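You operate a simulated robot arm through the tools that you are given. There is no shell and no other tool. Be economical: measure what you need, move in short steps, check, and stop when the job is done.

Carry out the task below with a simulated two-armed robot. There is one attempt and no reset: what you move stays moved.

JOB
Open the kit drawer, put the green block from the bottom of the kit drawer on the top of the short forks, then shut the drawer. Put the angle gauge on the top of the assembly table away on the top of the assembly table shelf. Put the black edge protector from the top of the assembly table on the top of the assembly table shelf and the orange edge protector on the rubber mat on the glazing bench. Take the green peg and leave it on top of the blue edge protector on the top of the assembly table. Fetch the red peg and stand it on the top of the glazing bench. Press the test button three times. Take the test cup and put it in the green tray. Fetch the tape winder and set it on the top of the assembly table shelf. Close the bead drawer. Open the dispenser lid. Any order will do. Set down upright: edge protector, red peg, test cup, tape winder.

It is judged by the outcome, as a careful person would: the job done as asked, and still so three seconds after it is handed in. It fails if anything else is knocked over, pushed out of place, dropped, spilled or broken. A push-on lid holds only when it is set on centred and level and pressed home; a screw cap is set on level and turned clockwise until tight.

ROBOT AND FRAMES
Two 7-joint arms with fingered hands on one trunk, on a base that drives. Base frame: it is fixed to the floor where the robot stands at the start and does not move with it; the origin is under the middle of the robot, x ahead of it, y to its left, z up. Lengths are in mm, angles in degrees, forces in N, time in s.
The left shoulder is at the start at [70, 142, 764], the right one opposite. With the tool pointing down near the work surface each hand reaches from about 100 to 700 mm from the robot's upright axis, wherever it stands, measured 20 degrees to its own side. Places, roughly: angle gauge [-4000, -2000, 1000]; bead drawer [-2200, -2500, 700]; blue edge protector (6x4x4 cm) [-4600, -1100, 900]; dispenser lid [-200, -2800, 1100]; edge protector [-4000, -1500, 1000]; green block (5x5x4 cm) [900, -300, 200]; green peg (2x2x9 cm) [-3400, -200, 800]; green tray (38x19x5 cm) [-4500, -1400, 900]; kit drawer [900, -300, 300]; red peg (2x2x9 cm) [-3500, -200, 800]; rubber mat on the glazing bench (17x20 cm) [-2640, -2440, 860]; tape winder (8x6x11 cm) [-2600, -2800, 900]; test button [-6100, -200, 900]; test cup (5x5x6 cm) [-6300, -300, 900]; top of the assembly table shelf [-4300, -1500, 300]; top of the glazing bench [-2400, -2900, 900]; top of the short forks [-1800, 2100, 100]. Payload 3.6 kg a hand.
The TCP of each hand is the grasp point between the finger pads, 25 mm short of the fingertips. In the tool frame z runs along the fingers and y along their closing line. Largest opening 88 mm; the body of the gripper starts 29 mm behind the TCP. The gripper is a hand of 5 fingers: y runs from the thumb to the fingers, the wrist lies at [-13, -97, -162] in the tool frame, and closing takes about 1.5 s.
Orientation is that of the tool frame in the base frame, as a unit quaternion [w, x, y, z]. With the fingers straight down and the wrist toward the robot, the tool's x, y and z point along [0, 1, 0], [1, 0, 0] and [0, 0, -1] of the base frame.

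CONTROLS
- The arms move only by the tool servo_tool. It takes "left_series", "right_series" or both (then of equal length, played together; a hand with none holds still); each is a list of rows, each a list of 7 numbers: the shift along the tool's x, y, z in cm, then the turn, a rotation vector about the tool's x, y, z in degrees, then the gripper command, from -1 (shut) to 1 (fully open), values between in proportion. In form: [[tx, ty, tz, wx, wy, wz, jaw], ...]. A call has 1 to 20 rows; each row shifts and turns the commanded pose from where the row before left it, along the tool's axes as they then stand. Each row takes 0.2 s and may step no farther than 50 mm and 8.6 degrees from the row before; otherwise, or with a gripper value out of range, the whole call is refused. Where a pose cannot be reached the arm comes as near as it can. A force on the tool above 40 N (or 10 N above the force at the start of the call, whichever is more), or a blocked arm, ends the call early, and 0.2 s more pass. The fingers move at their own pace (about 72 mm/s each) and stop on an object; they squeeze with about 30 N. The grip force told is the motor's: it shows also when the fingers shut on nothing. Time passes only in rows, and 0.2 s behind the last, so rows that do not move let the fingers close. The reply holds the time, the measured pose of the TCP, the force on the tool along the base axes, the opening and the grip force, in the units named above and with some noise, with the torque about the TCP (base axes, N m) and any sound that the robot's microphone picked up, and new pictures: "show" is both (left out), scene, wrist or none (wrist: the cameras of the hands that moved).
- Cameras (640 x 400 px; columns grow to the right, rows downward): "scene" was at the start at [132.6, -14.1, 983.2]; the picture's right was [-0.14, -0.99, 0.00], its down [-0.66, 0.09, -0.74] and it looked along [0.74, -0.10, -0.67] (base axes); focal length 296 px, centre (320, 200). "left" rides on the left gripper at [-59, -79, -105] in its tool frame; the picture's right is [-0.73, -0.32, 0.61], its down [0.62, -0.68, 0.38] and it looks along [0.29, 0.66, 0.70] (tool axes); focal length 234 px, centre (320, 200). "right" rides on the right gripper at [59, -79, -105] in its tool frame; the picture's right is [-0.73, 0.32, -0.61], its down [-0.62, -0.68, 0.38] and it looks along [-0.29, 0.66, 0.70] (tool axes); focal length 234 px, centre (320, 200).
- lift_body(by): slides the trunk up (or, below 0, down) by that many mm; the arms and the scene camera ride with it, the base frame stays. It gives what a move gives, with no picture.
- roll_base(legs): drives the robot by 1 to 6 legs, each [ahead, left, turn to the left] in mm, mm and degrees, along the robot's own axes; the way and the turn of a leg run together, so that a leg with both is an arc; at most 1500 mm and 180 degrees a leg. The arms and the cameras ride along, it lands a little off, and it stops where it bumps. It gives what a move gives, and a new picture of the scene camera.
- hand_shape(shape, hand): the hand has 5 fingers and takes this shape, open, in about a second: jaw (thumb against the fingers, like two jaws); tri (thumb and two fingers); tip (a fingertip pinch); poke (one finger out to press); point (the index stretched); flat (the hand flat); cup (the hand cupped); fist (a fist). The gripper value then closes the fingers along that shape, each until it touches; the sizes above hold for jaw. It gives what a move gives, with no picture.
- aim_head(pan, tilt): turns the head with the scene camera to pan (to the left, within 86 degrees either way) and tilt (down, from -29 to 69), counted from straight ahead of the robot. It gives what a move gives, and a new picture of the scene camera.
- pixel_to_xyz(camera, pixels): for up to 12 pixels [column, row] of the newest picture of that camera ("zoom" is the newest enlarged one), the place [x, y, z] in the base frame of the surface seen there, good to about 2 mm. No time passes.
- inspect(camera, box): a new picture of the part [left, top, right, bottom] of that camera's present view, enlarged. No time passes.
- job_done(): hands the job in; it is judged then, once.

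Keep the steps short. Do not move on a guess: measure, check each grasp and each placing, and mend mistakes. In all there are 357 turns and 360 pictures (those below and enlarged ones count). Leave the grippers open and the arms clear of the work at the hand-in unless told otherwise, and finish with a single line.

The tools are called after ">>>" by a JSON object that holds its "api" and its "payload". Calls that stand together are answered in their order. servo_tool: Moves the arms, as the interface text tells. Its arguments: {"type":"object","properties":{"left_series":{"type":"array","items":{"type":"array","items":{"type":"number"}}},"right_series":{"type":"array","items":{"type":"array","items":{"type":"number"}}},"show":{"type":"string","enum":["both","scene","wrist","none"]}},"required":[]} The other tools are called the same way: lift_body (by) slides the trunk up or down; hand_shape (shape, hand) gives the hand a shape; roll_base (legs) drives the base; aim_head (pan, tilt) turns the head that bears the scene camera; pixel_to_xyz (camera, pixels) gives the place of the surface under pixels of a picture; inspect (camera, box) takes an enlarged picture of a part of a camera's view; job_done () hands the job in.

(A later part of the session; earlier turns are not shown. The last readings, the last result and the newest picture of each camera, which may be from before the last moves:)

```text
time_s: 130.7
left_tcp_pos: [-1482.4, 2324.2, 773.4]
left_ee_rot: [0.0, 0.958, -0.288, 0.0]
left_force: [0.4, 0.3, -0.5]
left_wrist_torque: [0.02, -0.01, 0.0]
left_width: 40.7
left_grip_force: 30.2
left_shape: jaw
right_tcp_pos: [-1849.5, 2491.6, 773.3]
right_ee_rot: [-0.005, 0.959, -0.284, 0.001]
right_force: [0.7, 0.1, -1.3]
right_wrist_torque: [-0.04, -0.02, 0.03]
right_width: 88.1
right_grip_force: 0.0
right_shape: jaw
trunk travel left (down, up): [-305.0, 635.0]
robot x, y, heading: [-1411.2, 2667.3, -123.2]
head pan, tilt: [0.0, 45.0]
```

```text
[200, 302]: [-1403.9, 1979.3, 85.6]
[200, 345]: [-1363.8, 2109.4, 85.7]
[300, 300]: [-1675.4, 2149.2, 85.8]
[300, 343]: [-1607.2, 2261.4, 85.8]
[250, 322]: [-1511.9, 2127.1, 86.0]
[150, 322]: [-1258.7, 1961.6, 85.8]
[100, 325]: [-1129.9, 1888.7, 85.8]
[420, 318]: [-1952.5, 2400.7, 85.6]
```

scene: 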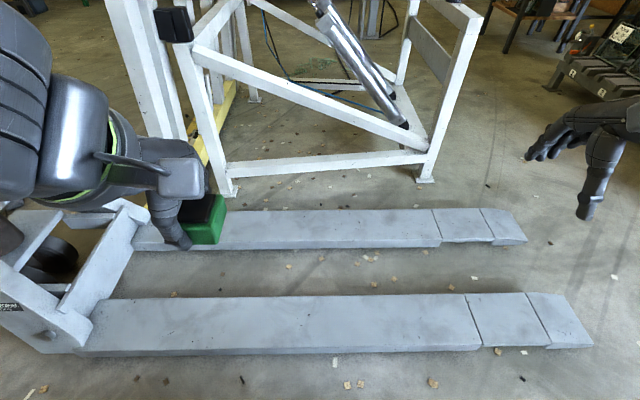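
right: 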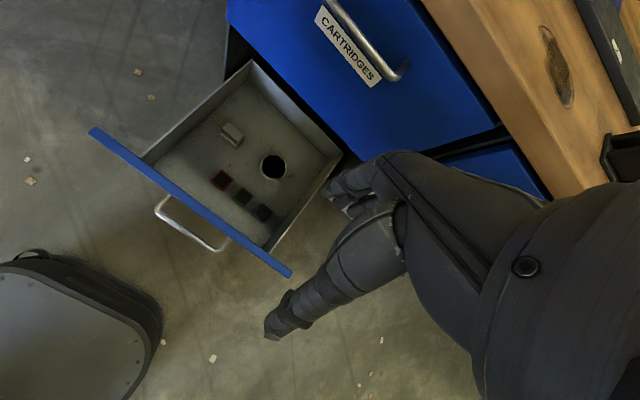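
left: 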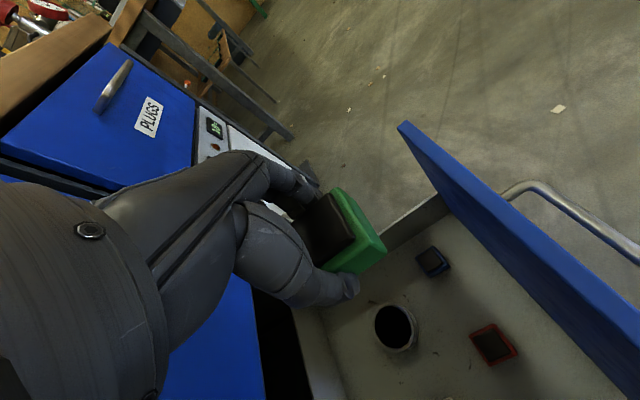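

Target (-1578,2168) on the fork. Lower the trunk, move the hand 18 cm forward over it, and descend most of the way.

>>> {"api": "lift_body", "payload": {"by": -290}}

>>> {"api": "servo_tool", "payload": {"left_series": [[0, 4.5, 0, 0, 0, 0, -1], [0, 4.5, 0, 0, 0, 0, -1], [0, 4.5, 0, 0, 0, 0, -1], [0, 4.8, 0, 0, 0, 0, -1], [0, 0, 4, 0, 0, 0, -1], [0, 0, 4, 0, 0, 0, -1], [0, 0, 4, 0, 0, 0, -1], [0, 0, 4, 0, 0, 0, -1], [0, 0, 4, 0, 0, 0, -1], [0, 0, 4, 0, 0, 0, -1], [0, 0, 0, 0, 0, 0, -1]]}}

```text
time_s: 133.6
left_tcp_pos: [-1481.7, 2323.2, 484.1]
left_ee_rot: [-0.001, 0.958, -0.287, 0.0]
left_force: [0.0, 0.5, -0.3]
left_wrist_torque: [0.02, -0.01, -0.07]
left_width: 40.5
left_grip_force: 30.4
left_shape: jaw
right_tcp_pos: [-1850.6, 2491.8, 484.3]
right_ee_rot: [-0.004, 0.959, -0.284, 0.001]
right_force: [-1.4, 0.0, 0.1]
right_wrist_torque: [0.01, 0.02, 0.0]
right_width: 87.6
right_grip_force: 0.0
right_shape: jaw
trunk travel left (down, up): [-15.0, 925.0]
robot x, y, heading: [-1408.0, 2670.4, -123.2]
head pan, tilt: [0.0, 45.0]
```

```text
time_s: 136.0
left_tcp_pos: [-1579.4, 2169.7, 243.7]
left_ee_rot: [0.001, 0.958, -0.286, 0.0]
left_force: [0.2, -0.6, -1.5]
left_wrist_torque: [0.0, 0.02, -0.02]
left_width: 40.5
left_grip_force: 30.3
left_shape: jaw
right_tcp_pos: [-1849.8, 2491.9, 485.3]
right_ee_rot: [-0.005, 0.959, -0.284, 0.001]
right_force: [-0.4, 0.0, 0.9]
right_wrist_torque: [-0.01, -0.03, 0.02]
right_width: 87.6
right_grip_force: 0.1
right_shape: jaw
trunk travel left (down, up): [-15.0, 925.0]
robot x, y, heading: [-1408.1, 2669.3, -123.3]
head pan, tilt: [0.0, 45.0]
```

scene: 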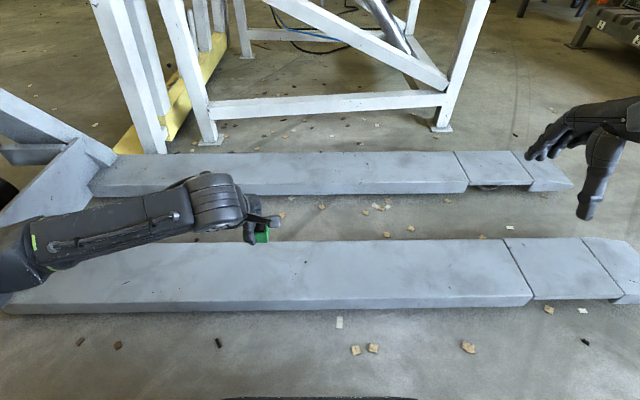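
left: 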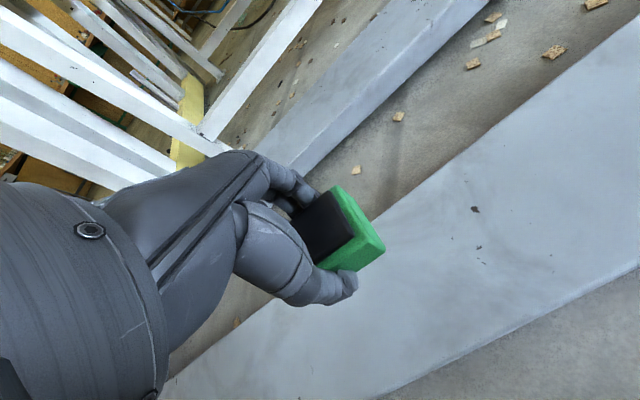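

>>> {"api": "pixel_to_xyz", "payload": {"camera": "scene", "pixels": [[280, 243], [280, 297], [20, 235], [60, 250], [30, 270], [180, 205]]}}

>>> {"api": "servo_tool", "payload": {"left_series": [[0, 0, 4, 0, 0, 0, -1], [0, 0, 4, 0, 0, 0, -1], [0, 0, 3, 0, 0, 0, -1], [0, 0, 0, 0, 0, 0, -1]]}}

```text
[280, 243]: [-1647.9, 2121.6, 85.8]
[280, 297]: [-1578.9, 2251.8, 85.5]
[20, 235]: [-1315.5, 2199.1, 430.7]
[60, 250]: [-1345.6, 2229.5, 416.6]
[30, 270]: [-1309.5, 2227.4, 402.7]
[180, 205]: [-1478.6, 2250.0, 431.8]
```

```text
time_s: 137.0
left_tcp_pos: [-1580.0, 2168.6, 131.4]
left_ee_rot: [-0.001, 0.958, -0.286, 0.001]
left_force: [0.0, 0.1, -1.4]
left_wrist_torque: [0.02, 0.01, 0.0]
left_width: 40.5
left_grip_force: 30.0
left_shape: jaw
right_tcp_pos: [-1849.4, 2492.7, 485.6]
right_ee_rot: [-0.005, 0.959, -0.285, 0.001]
right_force: [-0.9, 0.4, 1.0]
right_wrist_torque: [-0.03, -0.02, 0.02]
right_width: 87.8
right_grip_force: 0.0
right_shape: jaw
trunk travel left (down, up): [-15.0, 925.0]
robot x, y, heading: [-1408.6, 2667.4, -123.2]
head pan, tilt: [0.0, 45.0]
```

scene: 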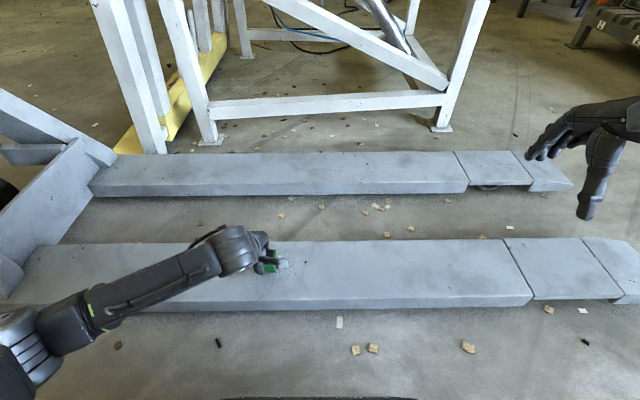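
left: 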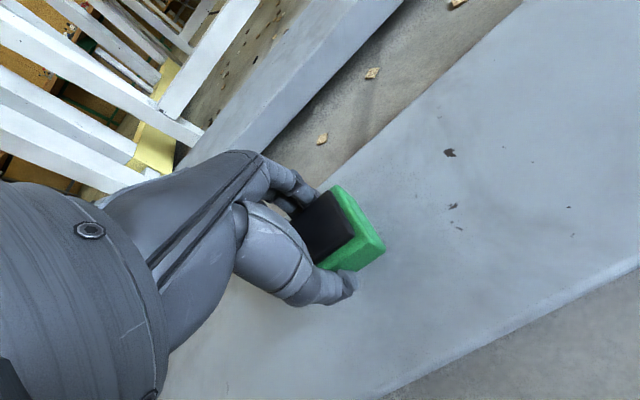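

Centred over the fork. Lower slowly to contact (expected at z≈114).

>>> {"api": "servo_tool", "payload": {"left_series": [[0, 0, 0.8, 0, 0, 0, -1], [0, 0, 0.5, 0, 0, 0, -1], [0, 0, 0.4, 0, 0, 0, -1], [0, 0, 0.2, 0, 0, 0, -1], [0, 0, 0, 0, 0, 0, -1]], "show": "none"}}

```text
time_s: 138.2
left_tcp_pos: [-1582.3, 2170.6, 115.3]
left_ee_rot: [-0.001, 0.958, -0.286, 0.001]
left_force: [-0.2, 0.4, -1.0]
left_wrist_torque: [0.0, 0.02, 0.01]
left_width: 40.5
left_grip_force: 30.2
left_shape: jaw
right_tcp_pos: [-1850.3, 2491.3, 484.4]
right_ee_rot: [-0.004, 0.959, -0.285, 0.001]
right_force: [0.4, -0.1, -0.2]
right_wrist_torque: [0.01, 0.01, -0.01]
right_width: 87.6
right_grip_force: 0.0
right_shape: jaw
trunk travel left (down, up): [-15.0, 925.0]
robot x, y, heading: [-1410.5, 2667.0, -123.5]
head pan, tilt: [0.0, 45.0]
```

>>> {"api": "servo_tool", "payload": {"left_series": [[0, 0, 0.2, 0, 0, 0, -1], [0, 0, 0.2, 0, 0, 0, -1], [0, 0, 0.1, 0, 0, 0, -1], [0, 0, 0, 0, 0, 0, -1]], "show": "wrist"}}

```text
time_s: 139.2
left_tcp_pos: [-1583.6, 2169.5, 111.7]
left_ee_rot: [0.001, 0.958, -0.288, 0.0]
left_force: [0.8, 0.2, 10.7]
left_wrist_torque: [-0.08, 0.07, -0.01]
left_width: 40.9
left_grip_force: 29.9
left_shape: jaw
right_tcp_pos: [-1849.8, 2491.9, 484.8]
right_ee_rot: [-0.003, 0.959, -0.284, 0.002]
right_force: [-0.2, -0.3, -0.1]
right_wrist_torque: [0.01, 0.02, -0.01]
right_width: 87.3
right_grip_force: 0.0
right_shape: jaw
trunk travel left (down, up): [-15.0, 925.0]
robot x, y, heading: [-1408.7, 2664.5, -123.3]
head pan, tilt: [0.0, 45.0]
```

left: 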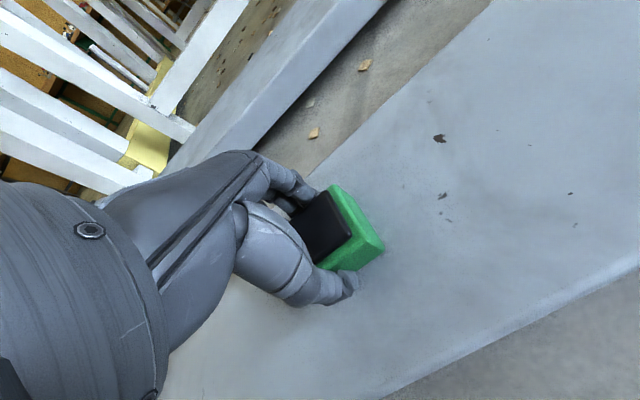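

Contact (10 N up). Open and rise.

>>> {"api": "servo_tool", "payload": {"left_series": [[0, 0, 0, 0, 0, 0, 0.6], [0, 0, 0, 0, 0, 0, 0.6], [0, 0, 0, 0, 0, 0, 0.6], [0, 0, -2, 0, 0, 0, 0.6], [0, 0, -4, 0, 0, 0, 0.8], [0, 0, -5, 0, 0, 0, 1], [0, 0, -5, 0, 0, 0, 1], [0, 0, -5, 0, 0, 0, 1], [0, 0, -5, 0, 0, 0, 1], [0, -4, -2, 0, 0, 0, 1], [0, -4, 0, 0, 0, 0, 1], [0, -4, 0, 0, 0, 0, 1]]}}

```text
time_s: 141.8
left_tcp_pos: [-1515.6, 2270.7, 390.6]
left_ee_rot: [-0.001, 0.958, -0.286, 0.0]
left_force: [-0.4, -0.6, 0.0]
left_wrist_torque: [-0.03, 0.0, 0.03]
left_width: 87.9
left_grip_force: 0.0
left_shape: jaw
right_tcp_pos: [-1849.2, 2493.4, 485.4]
right_ee_rot: [-0.004, 0.959, -0.284, 0.002]
right_force: [0.1, 0.6, 0.1]
right_wrist_torque: [0.03, 0.02, 0.02]
right_width: 87.8
right_grip_force: 0.1
right_shape: jaw
trunk travel left (down, up): [-15.0, 925.0]
robot x, y, heading: [-1413.6, 2665.3, -123.1]
head pan, tilt: [0.0, 45.0]
```

scene: 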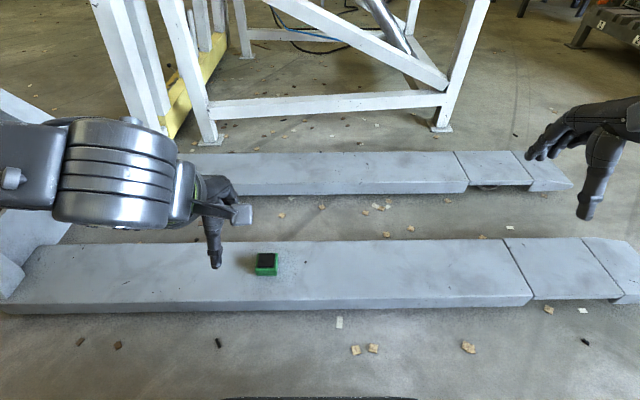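
left: 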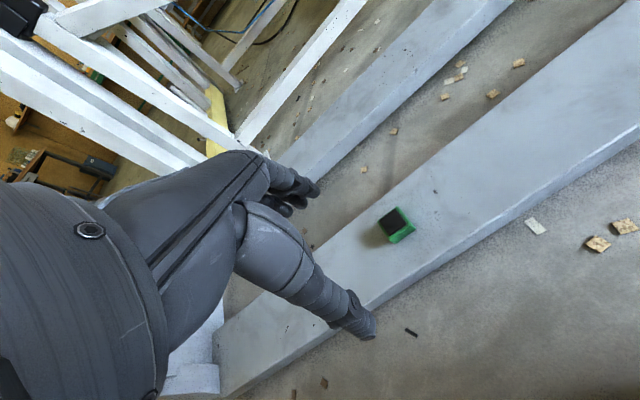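

Block is placed. Raise the trunk and look around to plan the drive to the peg station (-3400,-200) and beyond.

>>> {"api": "lift_body", "payload": {"by": 560}}

>>> {"api": "aim_head", "payload": {"pan": -20, "tilt": 18}}

```text
refused: 560 is not a number from -400 to 400
```

```text
time_s: 142.7
left_tcp_pos: [-1516.3, 2269.8, 389.6]
left_ee_rot: [-0.001, 0.958, -0.286, 0.001]
left_force: [-1.2, 0.1, 0.6]
left_wrist_torque: [-0.01, -0.01, 0.01]
left_width: 87.9
left_grip_force: 0.2
left_shape: jaw
right_tcp_pos: [-1849.4, 2491.7, 484.9]
right_ee_rot: [-0.005, 0.959, -0.284, 0.002]
right_force: [-0.5, 0.3, 0.2]
right_wrist_torque: [-0.02, 0.0, -0.01]
right_width: 88.0
right_grip_force: 0.1
right_shape: jaw
trunk travel left (down, up): [-15.0, 925.0]
robot x, y, heading: [-1408.4, 2669.1, -123.1]
head pan, tilt: [-20.0, 18.0]
```

scene: 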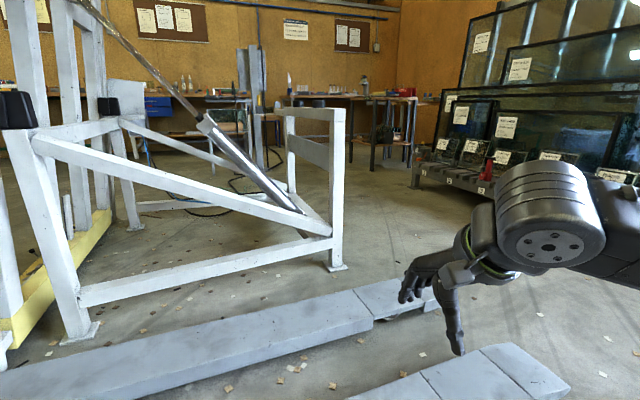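

>>> {"api": "lift_body", "payload": {"by": 400}}

>>> {"api": "lift_body", "payload": {"by": 300}}

>>> {"api": "aim_head", "payload": {"pan": -5, "tilt": 22}}

>>> {"api": "inspect", "payload": {"camera": "scene", "box": [0, 0, 640, 400]}}

```text
time_s: 146.5
left_tcp_pos: [-1514.8, 2268.7, 790.8]
left_ee_rot: [-0.001, 0.958, -0.286, 0.001]
left_force: [-0.1, -0.1, 0.2]
left_wrist_torque: [0.03, -0.03, -0.02]
left_width: 87.9
left_grip_force: 0.2
left_shape: jaw
right_tcp_pos: [-1849.6, 2493.6, 885.1]
right_ee_rot: [-0.004, 0.959, -0.284, 0.001]
right_force: [-0.7, -0.4, -0.4]
right_wrist_torque: [0.01, 0.01, 0.0]
right_width: 87.6
right_grip_force: 0.1
right_shape: jaw
trunk travel left (down, up): [-415.0, 525.0]
robot x, y, heading: [-1407.7, 2670.1, -123.1]
head pan, tilt: [-20.0, 18.0]
```

```text
time_s: 149.5
left_tcp_pos: [-1515.8, 2269.0, 1092.2]
left_ee_rot: [-0.001, 0.958, -0.287, 0.0]
left_force: [0.4, -0.4, 0.6]
left_wrist_torque: [-0.01, -0.04, 0.02]
left_width: 87.8
left_grip_force: 0.0
left_shape: jaw
right_tcp_pos: [-1849.4, 2491.2, 1185.0]
right_ee_rot: [-0.004, 0.959, -0.285, 0.001]
right_force: [-0.2, 0.0, -0.8]
right_wrist_torque: [-0.01, -0.04, 0.01]
right_width: 87.7
right_grip_force: 0.1
right_shape: jaw
trunk travel left (down, up): [-715.0, 225.0]
robot x, y, heading: [-1412.2, 2668.6, -123.2]
head pan, tilt: [-20.0, 18.0]
```

```text
time_s: 150.3
left_tcp_pos: [-1516.0, 2269.2, 1090.4]
left_ee_rot: [-0.001, 0.958, -0.286, 0.0]
left_force: [0.1, 0.6, 0.3]
left_wrist_torque: [0.0, 0.0, 0.01]
left_width: 87.7
left_grip_force: 0.0
left_shape: jaw
right_tcp_pos: [-1850.5, 2491.4, 1183.5]
right_ee_rot: [-0.004, 0.959, -0.284, 0.001]
right_force: [0.1, 0.6, -0.5]
right_wrist_torque: [0.0, 0.03, 0.03]
right_width: 87.8
right_grip_force: 0.1
right_shape: jaw
trunk travel left (down, up): [-715.0, 225.0]
robot x, y, heading: [-1406.5, 2667.5, -123.5]
head pan, tilt: [-5.0, 22.0]
```

scene: 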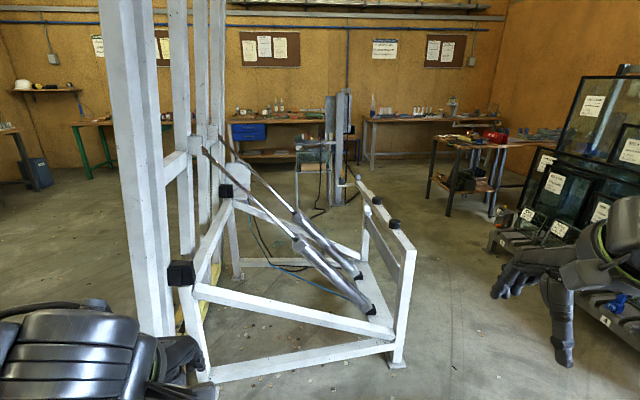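

```text
1.00 times, centred on (320, 200) of scene (not enlarged: the box is as wide or as high as the picture)
```

zoom: 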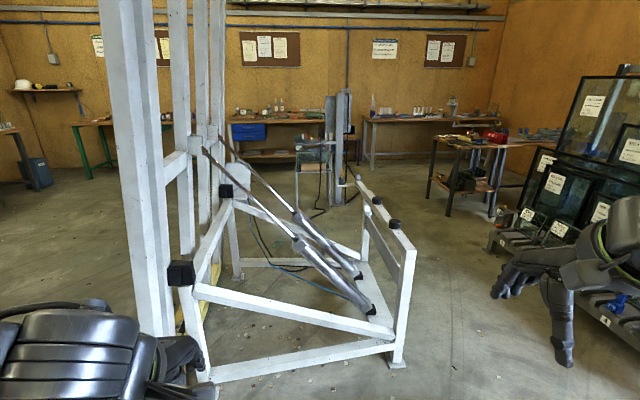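

Measure main landmarks on the floor and benches.

>>> {"api": "pixel_to_xyz", "payload": {"camera": "scene", "pixels": [[397, 362], [180, 320], [300, 207], [345, 203], [330, 140], [432, 200], [492, 215], [470, 140], [400, 118], [270, 120], [490, 250], [95, 122]]}}

>>> {"api": "inspect", "payload": {"camera": "scene", "box": [210, 70, 530, 230]}}

```text
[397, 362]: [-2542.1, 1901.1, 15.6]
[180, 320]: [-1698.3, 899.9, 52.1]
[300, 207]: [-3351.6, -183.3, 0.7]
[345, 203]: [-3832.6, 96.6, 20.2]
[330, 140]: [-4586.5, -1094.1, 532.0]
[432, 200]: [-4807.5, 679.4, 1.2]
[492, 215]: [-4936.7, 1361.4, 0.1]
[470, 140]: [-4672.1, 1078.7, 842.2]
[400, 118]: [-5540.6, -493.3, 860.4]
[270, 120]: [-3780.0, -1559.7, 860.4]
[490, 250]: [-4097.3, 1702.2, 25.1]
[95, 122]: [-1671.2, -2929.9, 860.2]
```

```text
2.00 times, centred on (370, 150) of scene
```

zoom: 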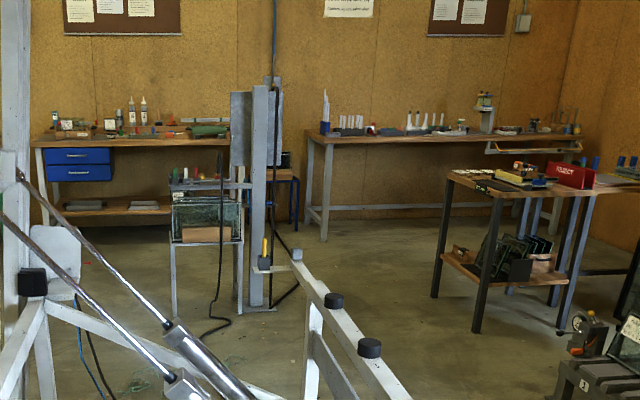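

>>> {"api": "pixel_to_xyz", "payload": {"camera": "scene", "pixels": [[237, 278], [372, 200], [393, 225], [370, 312], [262, 243], [320, 268], [357, 183], [540, 250], [600, 320], [300, 150], [320, 160], [420, 290]]}}

>>> {"api": "aim_head", "payload": {"pan": -45, "tilt": 25}}

```text
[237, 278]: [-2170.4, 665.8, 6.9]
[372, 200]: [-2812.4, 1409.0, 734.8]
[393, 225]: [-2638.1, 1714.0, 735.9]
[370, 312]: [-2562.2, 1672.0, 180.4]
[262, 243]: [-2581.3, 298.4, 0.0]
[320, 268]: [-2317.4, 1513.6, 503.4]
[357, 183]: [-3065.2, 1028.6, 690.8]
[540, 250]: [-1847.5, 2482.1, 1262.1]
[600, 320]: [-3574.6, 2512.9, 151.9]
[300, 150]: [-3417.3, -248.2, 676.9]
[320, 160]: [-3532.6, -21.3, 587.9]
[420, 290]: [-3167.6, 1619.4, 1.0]
```

```text
time_s: 151.4
left_tcp_pos: [-1516.2, 2269.5, 1091.6]
left_ee_rot: [-0.001, 0.958, -0.287, 0.001]
left_force: [-0.1, -0.1, 0.0]
left_wrist_torque: [-0.01, 0.01, -0.01]
left_width: 87.7
left_grip_force: 0.2
left_shape: jaw
right_tcp_pos: [-1849.5, 2492.4, 1184.6]
right_ee_rot: [-0.003, 0.959, -0.284, 0.001]
right_force: [0.0, 0.2, 0.1]
right_wrist_torque: [0.02, 0.02, 0.02]
right_width: 87.7
right_grip_force: 0.0
right_shape: jaw
trunk travel left (down, up): [-715.0, 225.0]
robot x, y, heading: [-1412.0, 2667.2, -123.4]
head pan, tilt: [-45.0, 25.0]
```

scene: 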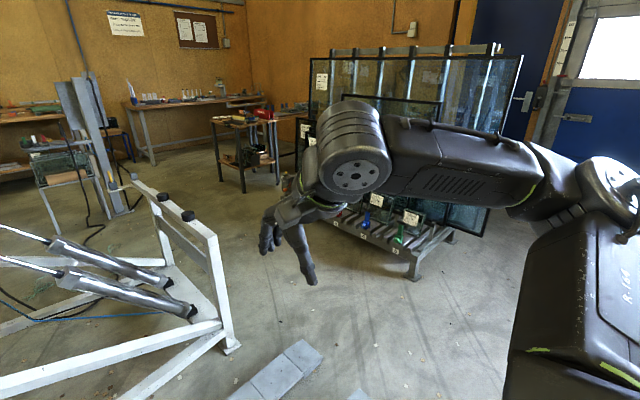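

I'll go through the corridor between the white frame and the glass rack: strafe right, then drive forward.

>>> {"api": "roll_base", "payload": {"legs": [[0, -1000, 0], [70, -180, 0], [0, 0, 2.2], [1140, 0, 0]]}}

```text
time_s: 163.4
left_tcp_pos: [-3135.0, 1911.4, 1091.1]
left_ee_rot: [0.0, 0.957, -0.289, 0.0]
left_force: [-0.5, 0.2, -0.3]
left_wrist_torque: [-0.03, 0.02, 0.02]
left_width: 87.8
left_grip_force: 0.1
left_shape: jaw
right_tcp_pos: [-3467.4, 2135.2, 1184.6]
right_ee_rot: [-0.004, 0.958, -0.287, 0.002]
right_force: [0.3, 0.4, -1.1]
right_wrist_torque: [0.0, -0.01, 0.0]
right_width: 87.5
right_grip_force: 0.1
right_shape: jaw
trunk travel left (down, up): [-715.0, 225.0]
robot x, y, heading: [-3028.8, 2307.3, -123.5]
head pan, tilt: [-45.0, 25.0]
```

scene: 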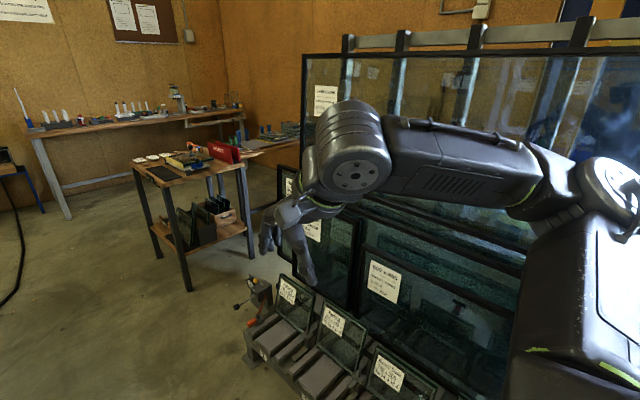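

>>> {"api": "roll_base", "payload": {"legs": [[600, 70, 0], [563, 12, 0]]}}

>>> {"api": "aim_head", "payload": {"pan": 20, "tilt": 28}}

```text
time_s: 169.6
left_tcp_pos: [-3684.9, 890.4, 1090.8]
left_ee_rot: [-0.001, 0.961, -0.276, 0.0]
left_force: [0.5, 0.9, -0.7]
left_wrist_torque: [0.02, -0.01, -0.02]
left_width: 88.0
left_grip_force: 0.1
left_shape: jaw
right_tcp_pos: [-4023.3, 1106.2, 1184.5]
right_ee_rot: [-0.004, 0.961, -0.275, 0.0]
right_force: [0.0, -0.4, 0.0]
right_wrist_torque: [-0.02, 0.01, 0.0]
right_width: 88.0
right_grip_force: 0.0
right_shape: jaw
trunk travel left (down, up): [-715.0, 225.0]
robot x, y, heading: [-3585.1, 1287.8, -122.3]
head pan, tilt: [-45.0, 25.0]
```

scene: 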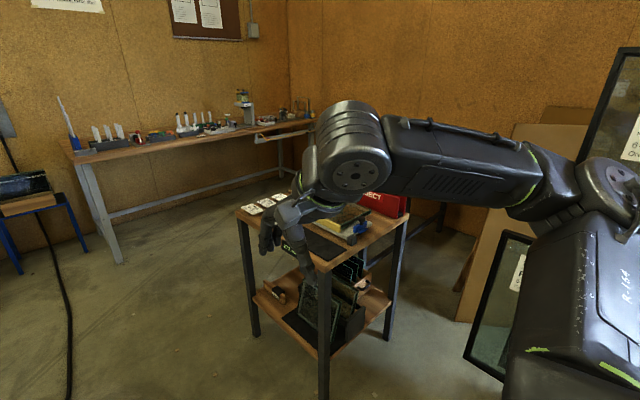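

```text
time_s: 171.0
left_tcp_pos: [-3684.0, 889.9, 1090.8]
left_ee_rot: [-0.001, 0.961, -0.277, 0.0]
left_force: [0.5, 0.0, 0.2]
left_wrist_torque: [0.03, 0.0, -0.01]
left_width: 87.8
left_grip_force: 0.2
left_shape: jaw
right_tcp_pos: [-4023.6, 1105.6, 1185.5]
right_ee_rot: [-0.004, 0.961, -0.275, 0.002]
right_force: [-0.3, -0.1, 0.5]
right_wrist_torque: [0.0, 0.0, 0.02]
right_width: 87.9
right_grip_force: 0.0
right_shape: jaw
trunk travel left (down, up): [-715.0, 225.0]
robot x, y, heading: [-3588.2, 1288.7, -122.0]
head pan, tilt: [20.0, 28.0]
```

scene: 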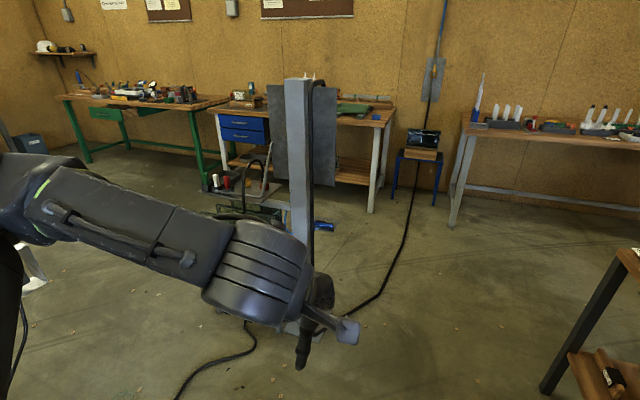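

The pegs station is just behind the grey pillar. Drive ahead 400, then strafe left 705 and look.

>>> {"api": "roll_base", "payload": {"legs": [[400, 0, 0], [0, 705, 0]]}}

>>> {"api": "aim_head", "payload": {"pan": 0, "tilt": 45}}

```text
time_s: 177.0
left_tcp_pos: [-3288.1, 170.4, 1092.1]
left_ee_rot: [0.0, 0.964, -0.267, 0.0]
left_force: [0.5, 0.3, 1.0]
left_wrist_torque: [0.04, -0.01, 0.03]
left_width: 87.9
left_grip_force: 0.0
left_shape: jaw
right_tcp_pos: [-3631.4, 378.9, 1184.1]
right_ee_rot: [-0.004, 0.964, -0.265, 0.002]
right_force: [0.7, -0.5, -0.8]
right_wrist_torque: [0.05, -0.03, -0.03]
right_width: 87.8
right_grip_force: 0.1
right_shape: jaw
trunk travel left (down, up): [-715.0, 225.0]
robot x, y, heading: [-3199.4, 572.8, -121.0]
head pan, tilt: [20.0, 28.0]
```

scene: 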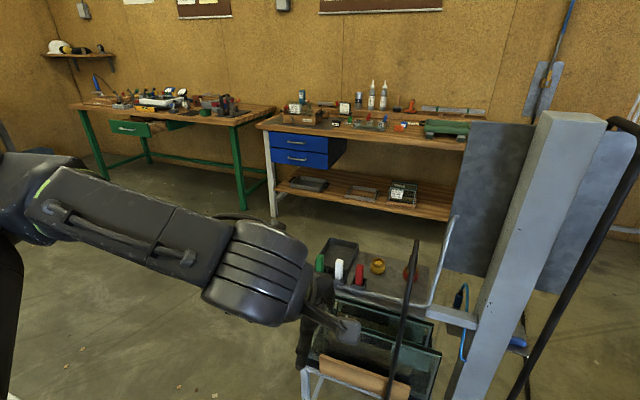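

```text
time_s: 177.8
left_tcp_pos: [-3286.7, 169.7, 1090.9]
left_ee_rot: [0.0, 0.964, -0.267, 0.001]
left_force: [0.2, -0.6, -0.5]
left_wrist_torque: [0.01, 0.01, 0.01]
left_width: 87.7
left_grip_force: 0.1
left_shape: jaw
right_tcp_pos: [-3630.4, 378.8, 1184.6]
right_ee_rot: [-0.004, 0.964, -0.265, 0.001]
right_force: [0.4, -0.7, -0.1]
right_wrist_torque: [-0.05, 0.03, 0.0]
right_width: 87.6
right_grip_force: 0.1
right_shape: jaw
trunk travel left (down, up): [-715.0, 225.0]
robot x, y, heading: [-3198.3, 571.6, -120.9]
head pan, tilt: [0.0, 45.0]
```

scene: 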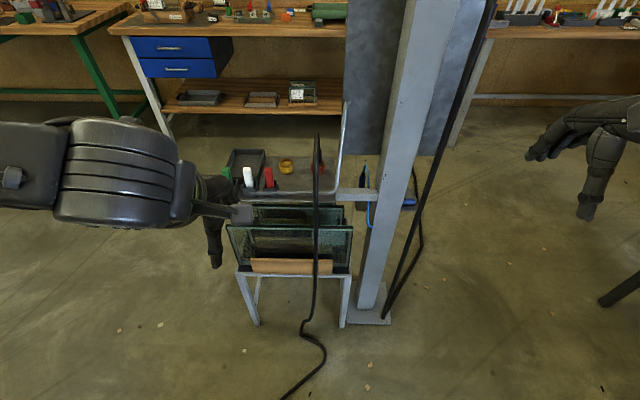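

>>> {"api": "inspect", "payload": {"camera": "scene", "box": [190, 120, 390, 245]}}

>>> {"api": "pixel_to_xyz", "payload": {"camera": "scene", "pixels": [[226, 173], [248, 177], [268, 177], [286, 163], [240, 160], [290, 185], [230, 225], [350, 230], [318, 150], [345, 120], [300, 265]]}}

```text
3.20 times, centred on (290, 182) of scene
```

zoom: 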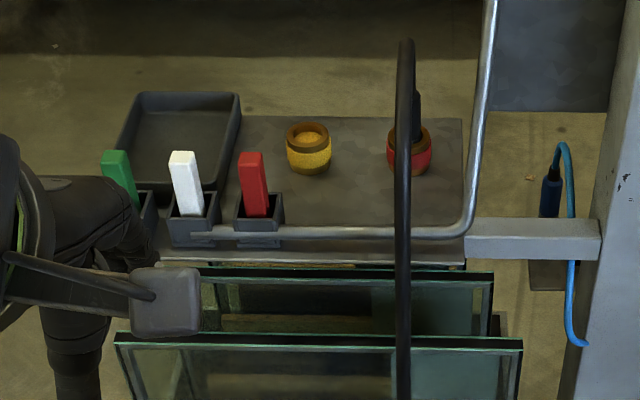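

```text
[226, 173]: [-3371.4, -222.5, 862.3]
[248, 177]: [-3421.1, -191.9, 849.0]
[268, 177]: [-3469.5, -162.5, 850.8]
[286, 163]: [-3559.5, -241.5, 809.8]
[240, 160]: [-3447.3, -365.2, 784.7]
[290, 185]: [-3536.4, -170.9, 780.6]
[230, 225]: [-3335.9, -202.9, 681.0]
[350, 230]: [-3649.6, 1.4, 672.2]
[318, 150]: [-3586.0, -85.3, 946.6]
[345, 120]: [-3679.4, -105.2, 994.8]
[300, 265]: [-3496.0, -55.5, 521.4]
```

>>> {"api": "pixel_to_xyz", "payload": {"camera": "zoom", "pixels": [[116, 155], [120, 195], [183, 158], [190, 210], [251, 158], [256, 212], [260, 230], [210, 234], [330, 233], [430, 232], [475, 180], [145, 200]]}}

>>> {"api": "aim_head", "payload": {"pan": 10, "tilt": 50}}

```text
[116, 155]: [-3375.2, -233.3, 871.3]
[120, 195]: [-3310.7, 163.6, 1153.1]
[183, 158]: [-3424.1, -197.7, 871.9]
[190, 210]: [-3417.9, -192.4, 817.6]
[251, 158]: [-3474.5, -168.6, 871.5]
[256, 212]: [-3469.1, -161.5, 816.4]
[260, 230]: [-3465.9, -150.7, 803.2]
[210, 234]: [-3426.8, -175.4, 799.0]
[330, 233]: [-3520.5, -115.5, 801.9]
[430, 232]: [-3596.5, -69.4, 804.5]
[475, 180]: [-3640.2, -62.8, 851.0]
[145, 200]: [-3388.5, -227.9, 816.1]
```

```text
time_s: 178.6
left_tcp_pos: [-3287.9, 170.4, 1089.9]
left_ee_rot: [-0.001, 0.963, -0.268, 0.0]
left_force: [-0.3, 0.1, 0.7]
left_wrist_torque: [0.02, -0.03, -0.02]
left_width: 87.9
left_grip_force: 0.1
left_shape: jaw
right_tcp_pos: [-3630.3, 378.4, 1184.3]
right_ee_rot: [-0.004, 0.964, -0.266, 0.001]
right_force: [-0.6, -0.2, 0.6]
right_wrist_torque: [0.0, -0.02, 0.0]
right_width: 87.9
right_grip_force: 0.1
right_shape: jaw
trunk travel left (down, up): [-715.0, 225.0]
robot x, y, heading: [-3197.5, 572.0, -120.8]
head pan, tilt: [10.0, 50.0]
```

scene: 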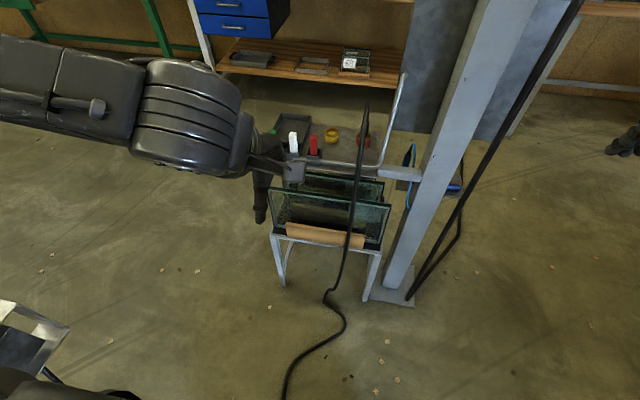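

>>> {"api": "pixel_to_xyz", "payload": {"camera": "scene", "pixels": [[365, 108], [364, 130], [360, 165], [354, 200], [346, 240], [328, 295], [343, 320], [400, 90], [385, 170]]}}

>>> {"api": "inspect", "payload": {"camera": "scene", "box": [250, 60, 450, 185]}}

```text
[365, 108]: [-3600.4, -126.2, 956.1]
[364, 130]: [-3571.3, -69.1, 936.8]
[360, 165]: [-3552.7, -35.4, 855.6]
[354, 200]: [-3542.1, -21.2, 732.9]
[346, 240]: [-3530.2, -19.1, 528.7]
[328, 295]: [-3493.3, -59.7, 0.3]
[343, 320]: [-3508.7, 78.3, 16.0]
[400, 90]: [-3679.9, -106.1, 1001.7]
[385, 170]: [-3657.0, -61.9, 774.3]
```

```text
3.20 times, centred on (350, 122) of scene
```

zoom: 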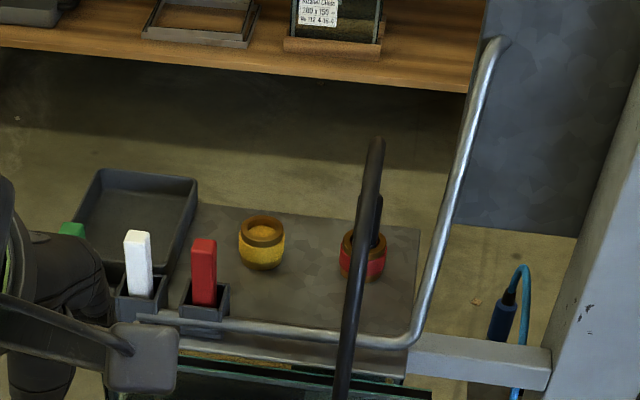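

Hose rises ~136 mm right of the red peg. First pull the right hand in (back and left), lower the trunk, then drive nearer.

>>> {"api": "servo_tool", "payload": {"right_series": [[3.5, -2, 0, 0, 0, 0, 1], [3.5, -2, 0, 0, 0, 0, 1], [3.5, -2, 0, 0, 0, 0, 1], [3.5, -2, 0, 0, 0, 0, 1], [0, 0, 0, 0, 0, 0, 1]], "show": "none"}}

>>> {"api": "lift_body", "payload": {"by": -140}}

>>> {"api": "roll_base", "payload": {"legs": [[0, 100, 0], [240, 0, 0]]}}

>>> {"api": "aim_head", "payload": {"pan": 15, "tilt": 55}}

```text
time_s: 179.8
left_tcp_pos: [-3287.1, 170.7, 1090.9]
left_ee_rot: [0.0, 0.964, -0.268, 0.001]
left_force: [-0.6, -0.5, -1.1]
left_wrist_torque: [-0.03, -0.02, -0.03]
left_width: 87.8
left_grip_force: 0.0
left_shape: jaw
right_tcp_pos: [-3475.0, 368.3, 1193.6]
right_ee_rot: [-0.005, 0.964, -0.266, 0.002]
right_force: [-0.7, 0.2, 0.1]
right_wrist_torque: [0.0, -0.01, -0.02]
right_width: 87.4
right_grip_force: 0.0
right_shape: jaw
right hand out of reach, approached as far as the arm can: row 3, 4
trunk travel left (down, up): [-715.0, 225.0]
robot x, y, heading: [-3197.9, 571.2, -120.7]
head pan, tilt: [10.0, 50.0]
```

```text
time_s: 181.4
left_tcp_pos: [-3287.8, 169.9, 951.0]
left_ee_rot: [0.0, 0.964, -0.267, 0.0]
left_force: [-0.4, 0.1, 0.2]
left_wrist_torque: [-0.03, -0.01, 0.0]
left_width: 88.0
left_grip_force: 0.1
left_shape: jaw
right_tcp_pos: [-3473.4, 367.7, 1053.0]
right_ee_rot: [-0.004, 0.964, -0.265, 0.002]
right_force: [0.9, 0.0, 0.4]
right_wrist_torque: [0.0, -0.01, -0.01]
right_width: 87.6
right_grip_force: 0.0
right_shape: jaw
trunk travel left (down, up): [-575.0, 365.0]
robot x, y, heading: [-3198.1, 568.9, -121.0]
head pan, tilt: [10.0, 50.0]
```

```text
time_s: 183.9
left_tcp_pos: [-3327.1, -85.7, 949.6]
left_ee_rot: [0.0, 0.963, -0.271, 0.0]
left_force: [0.1, 0.4, -0.1]
left_wrist_torque: [-0.01, 0.03, 0.01]
left_width: 87.5
left_grip_force: 0.0
left_shape: jaw
right_tcp_pos: [-3511.9, 113.5, 1053.9]
right_ee_rot: [-0.005, 0.963, -0.269, 0.002]
right_force: [0.2, 0.1, -0.9]
right_wrist_torque: [0.01, 0.0, 0.0]
right_width: 87.7
right_grip_force: 0.1
right_shape: jaw
trunk travel left (down, up): [-575.0, 365.0]
robot x, y, heading: [-3235.0, 316.2, -121.4]
head pan, tilt: [10.0, 50.0]
```

scene: 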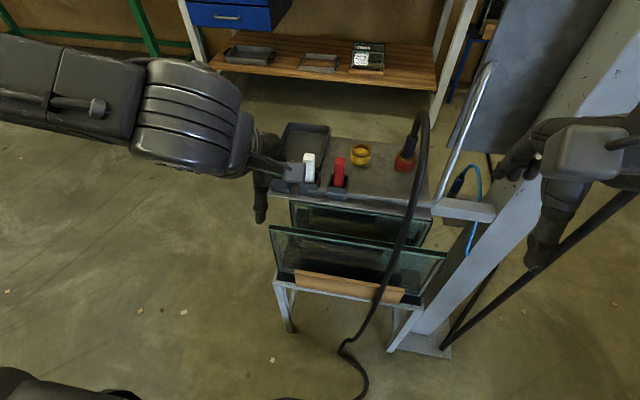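

```text
time_s: 184.6
left_tcp_pos: [-3326.5, -86.0, 950.8]
left_ee_rot: [-0.001, 0.963, -0.271, 0.0]
left_force: [0.4, 0.2, 0.6]
left_wrist_torque: [0.02, 0.01, 0.0]
left_width: 87.5
left_grip_force: 0.1
left_shape: jaw
right_tcp_pos: [-3512.1, 115.0, 1053.0]
right_ee_rot: [-0.004, 0.963, -0.269, 0.001]
right_force: [0.1, -0.6, -0.1]
right_wrist_torque: [0.0, -0.03, 0.0]
right_width: 87.7
right_grip_force: 0.1
right_shape: jaw
trunk travel left (down, up): [-575.0, 365.0]
robot x, y, heading: [-3234.9, 314.7, -121.1]
head pan, tilt: [15.0, 55.0]
```

scene: 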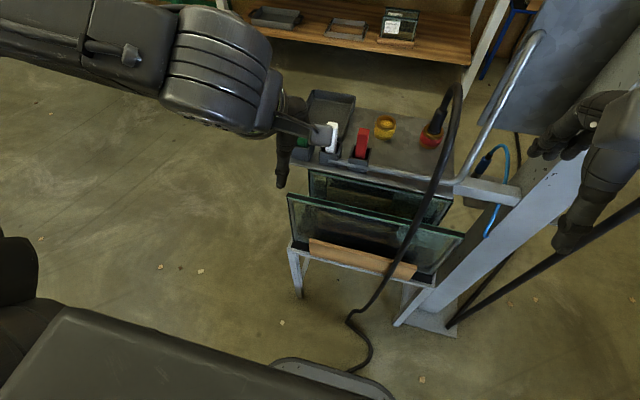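

Move the left hand partway toward the green peg (above) and look with its camera.

>>> {"api": "servo_tool", "payload": {"left_series": [[1.7, 4, 0, 0, 0, 0, 0.2], [1.8, 4, 0, 0, 0, 0, 0.2], [0, 3, 0, 0, 0, 0, 0.2], [0, 0, 0, 0, 0, 0, 0.2]]}}

```text
time_s: 185.6
left_tcp_pos: [-3353.2, -196.4, 952.4]
left_ee_rot: [0.0, 0.963, -0.271, -0.001]
left_force: [0.1, 0.2, 0.8]
left_wrist_torque: [-0.01, -0.03, 0.0]
left_width: 53.2
left_grip_force: 0.0
left_shape: jaw
right_tcp_pos: [-3510.8, 114.3, 1054.0]
right_ee_rot: [-0.005, 0.963, -0.269, 0.001]
right_force: [-0.4, -0.5, -0.3]
right_wrist_torque: [0.01, 0.01, -0.03]
right_width: 87.7
right_grip_force: 0.0
right_shape: jaw
trunk travel left (down, up): [-575.0, 365.0]
robot x, y, heading: [-3233.4, 316.8, -121.6]
head pan, tilt: [15.0, 55.0]
```

scene: 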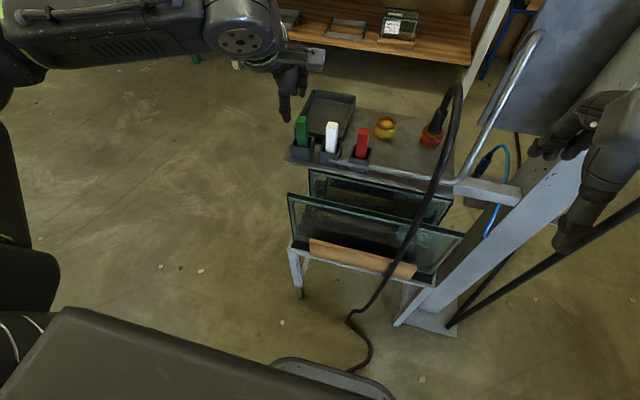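
left: 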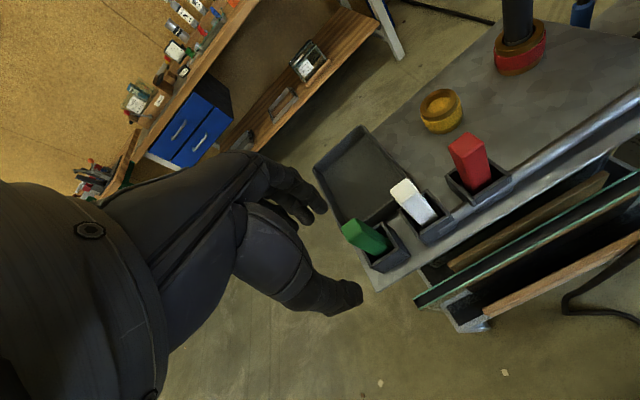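

>>> {"api": "inspect", "payload": {"camera": "scene", "box": [280, 100, 392, 170]}}

>>> {"api": "pixel_to_xyz", "payload": {"camera": "zoom", "pixels": [[113, 100], [133, 98], [123, 150], [290, 132], [300, 175], [465, 168], [475, 210], [485, 165], [125, 262], [120, 300]]}}

>>> {"api": "pixel_to_xyz", "payload": {"camera": "left", "pixels": [[352, 228], [362, 238], [378, 247], [407, 190], [465, 145], [478, 170]]}}

```text
5.71 times, centred on (336, 135) of scene
```

zoom: 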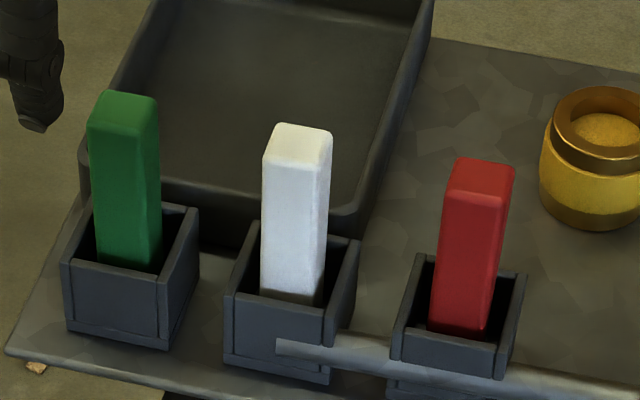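

```text
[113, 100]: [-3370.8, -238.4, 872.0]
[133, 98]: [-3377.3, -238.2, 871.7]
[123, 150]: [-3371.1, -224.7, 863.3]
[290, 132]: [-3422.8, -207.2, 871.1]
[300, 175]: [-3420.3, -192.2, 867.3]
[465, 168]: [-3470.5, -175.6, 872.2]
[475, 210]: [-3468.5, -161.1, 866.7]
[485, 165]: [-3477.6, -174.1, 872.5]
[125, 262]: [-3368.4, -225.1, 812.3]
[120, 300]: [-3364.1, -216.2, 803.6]
```

```text
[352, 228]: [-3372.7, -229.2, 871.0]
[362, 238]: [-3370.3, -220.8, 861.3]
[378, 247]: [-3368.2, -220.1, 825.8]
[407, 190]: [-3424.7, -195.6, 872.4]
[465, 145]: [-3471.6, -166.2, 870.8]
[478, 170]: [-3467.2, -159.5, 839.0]
```

Green peg centre (-3375,-233), top 872. Move 43 mm forward over it, then descend to z≈850.

>>> {"api": "servo_tool", "payload": {"left_series": [[0, 4.3, 0, 0, 0, 0, 0.2], [0, 0, 0, 0, 0, 0, 0.2], [0, 0, 3, 0, 0, 0, 0.2], [0, 0, 3, 0, 0, 0, 0.2], [0, 0, 2, 0, 0, 0, 0.2], [0, 0, 0, 0, 0, 0, 0.2]]}}

>>> {"api": "inspect", "payload": {"camera": "scene", "box": [240, 70, 400, 170]}}

```text
time_s: 187.0
left_tcp_pos: [-3375.3, -234.4, 871.5]
left_ee_rot: [0.0, 0.963, -0.271, 0.0]
left_force: [1.1, 1.0, 1.2]
left_wrist_torque: [-0.02, 0.01, 0.01]
left_width: 53.2
left_grip_force: 0.0
left_shape: jaw
right_tcp_pos: [-3512.0, 113.2, 1052.9]
right_ee_rot: [-0.003, 0.963, -0.269, 0.001]
right_force: [-0.2, -0.3, -0.8]
right_wrist_torque: [-0.02, 0.0, -0.03]
right_width: 87.6
right_grip_force: 0.1
right_shape: jaw
trunk travel left (down, up): [-575.0, 365.0]
robot x, y, heading: [-3232.9, 313.8, -121.3]
head pan, tilt: [15.0, 55.0]
```

scene: 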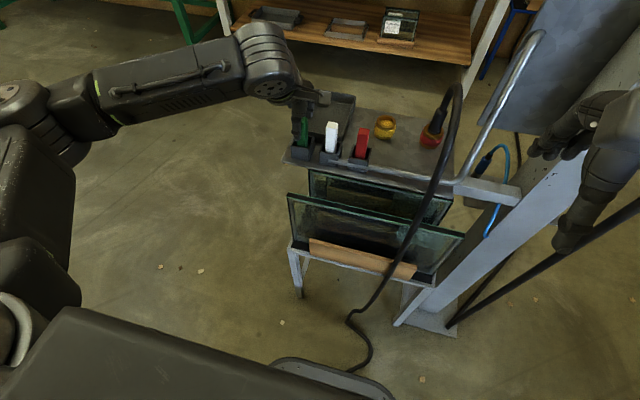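
left: 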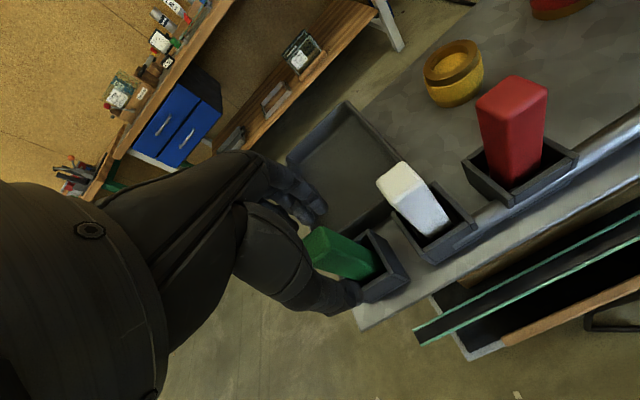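

```text
4.00 times, centred on (320, 120) of scene
```

zoom: 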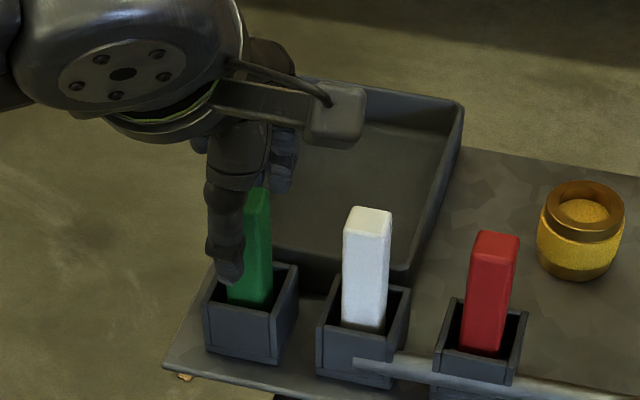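

Slight shift right (5 mm), descend to z≈848 and close.

>>> {"api": "servo_tool", "payload": {"left_series": [[-0.5, 0, 1.2, 0, 0, 0, 0.2], [0, 0, 1.1, 0, 0, 0, 0.2], [0, 0, 0, 0, 0, 0, -1], [0, 0, 0, 0, 0, 0, -1], [0, 0, 0, 0, 0, 0, -1], [0, 0, 0, 0, 0, 0, -1], [0, 0, 0, 0, 0, 0, -1]], "show": "wrist"}}

>>> {"api": "inspect", "payload": {"camera": "scene", "box": [240, 70, 400, 170]}}

```text
time_s: 188.6
left_tcp_pos: [-3379.4, -229.9, 848.0]
left_ee_rot: [0.0, 0.963, -0.271, 0.001]
left_force: [1.2, 1.5, -0.6]
left_wrist_torque: [0.04, -0.04, -0.06]
left_width: 12.5
left_grip_force: 29.9
left_shape: jaw
right_tcp_pos: [-3510.9, 115.0, 1053.5]
right_ee_rot: [-0.005, 0.963, -0.269, 0.002]
right_force: [-0.2, 0.2, 0.5]
right_wrist_torque: [-0.01, 0.02, 0.04]
right_width: 87.7
right_grip_force: 0.2
right_shape: jaw
trunk travel left (down, up): [-575.0, 365.0]
robot x, y, heading: [-3234.0, 312.9, -121.4]
head pan, tilt: [15.0, 55.0]
```

left: 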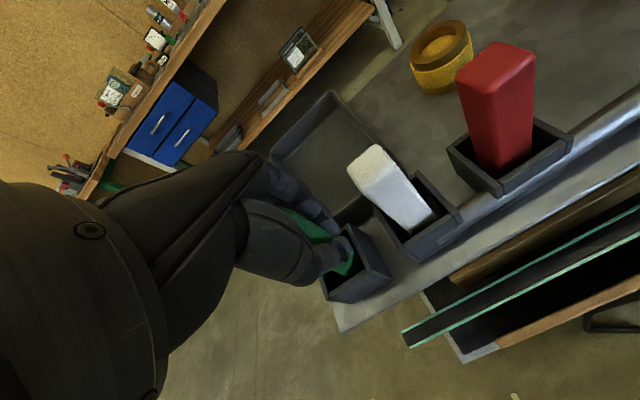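

```text
4.00 times, centred on (320, 120) of scene
```

zoom: 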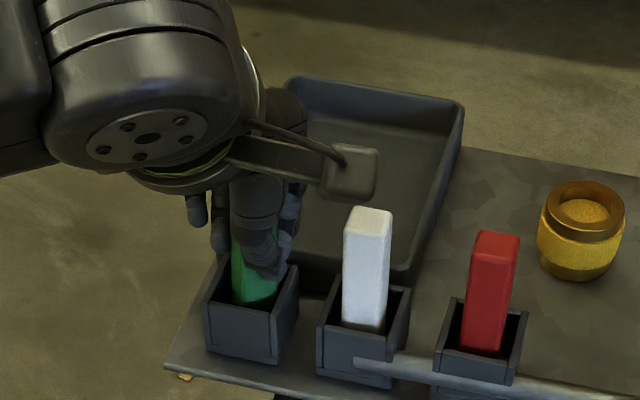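

Gripped. Lift 13 cm and check.

>>> {"api": "servo_tool", "payload": {"left_series": [[0, 0, -1, 0, 0, 0, -1], [0, 0, -3, 0, 0, 0, -1], [0, 0, -4, 0, 0, 0, -1], [0, 0, -5, 0, 0, 0, -1], [0, 0, 0, 0, 0, 0, -1]]}}

>>> {"api": "inspect", "payload": {"camera": "scene", "box": [240, 40, 400, 140]}}

```text
time_s: 189.8
left_tcp_pos: [-3378.5, -227.0, 980.7]
left_ee_rot: [-0.001, 0.963, -0.271, 0.0]
left_force: [-0.7, 0.1, -0.4]
left_wrist_torque: [0.01, 0.03, 0.02]
left_width: 11.7
left_grip_force: 30.3
left_shape: jaw
right_tcp_pos: [-3512.9, 113.8, 1053.6]
right_ee_rot: [-0.005, 0.963, -0.269, 0.002]
right_force: [0.8, -0.2, 0.0]
right_wrist_torque: [0.0, 0.01, -0.02]
right_width: 87.7
right_grip_force: 0.2
right_shape: jaw
trunk travel left (down, up): [-575.0, 365.0]
robot x, y, heading: [-3234.8, 317.5, -121.4]
head pan, tilt: [15.0, 55.0]
```

scene: 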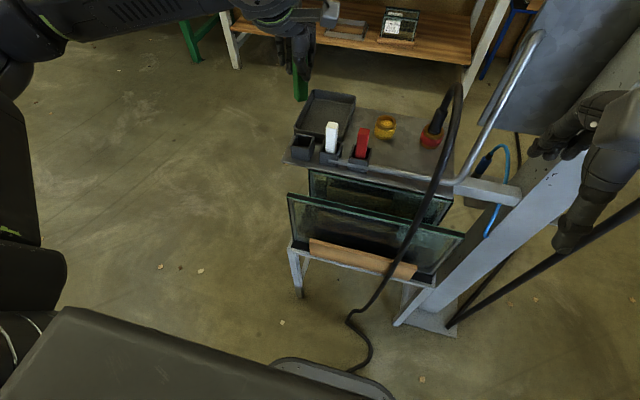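
left: 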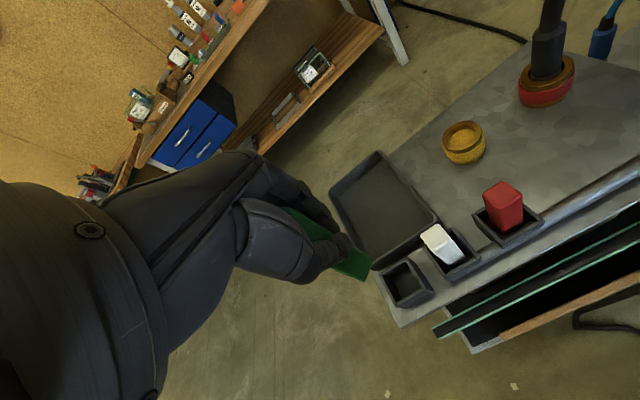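

```text
4.00 times, centred on (320, 90) of scene
```

zoom: 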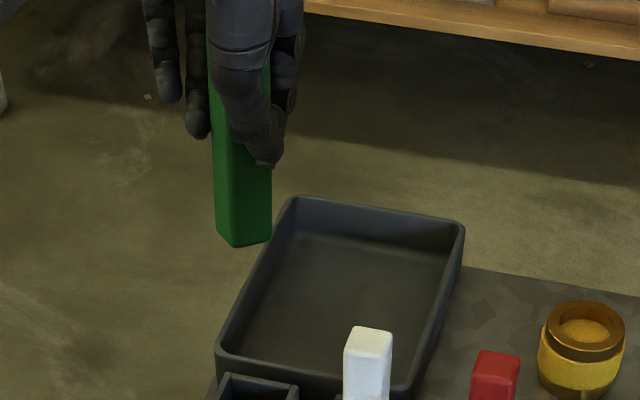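

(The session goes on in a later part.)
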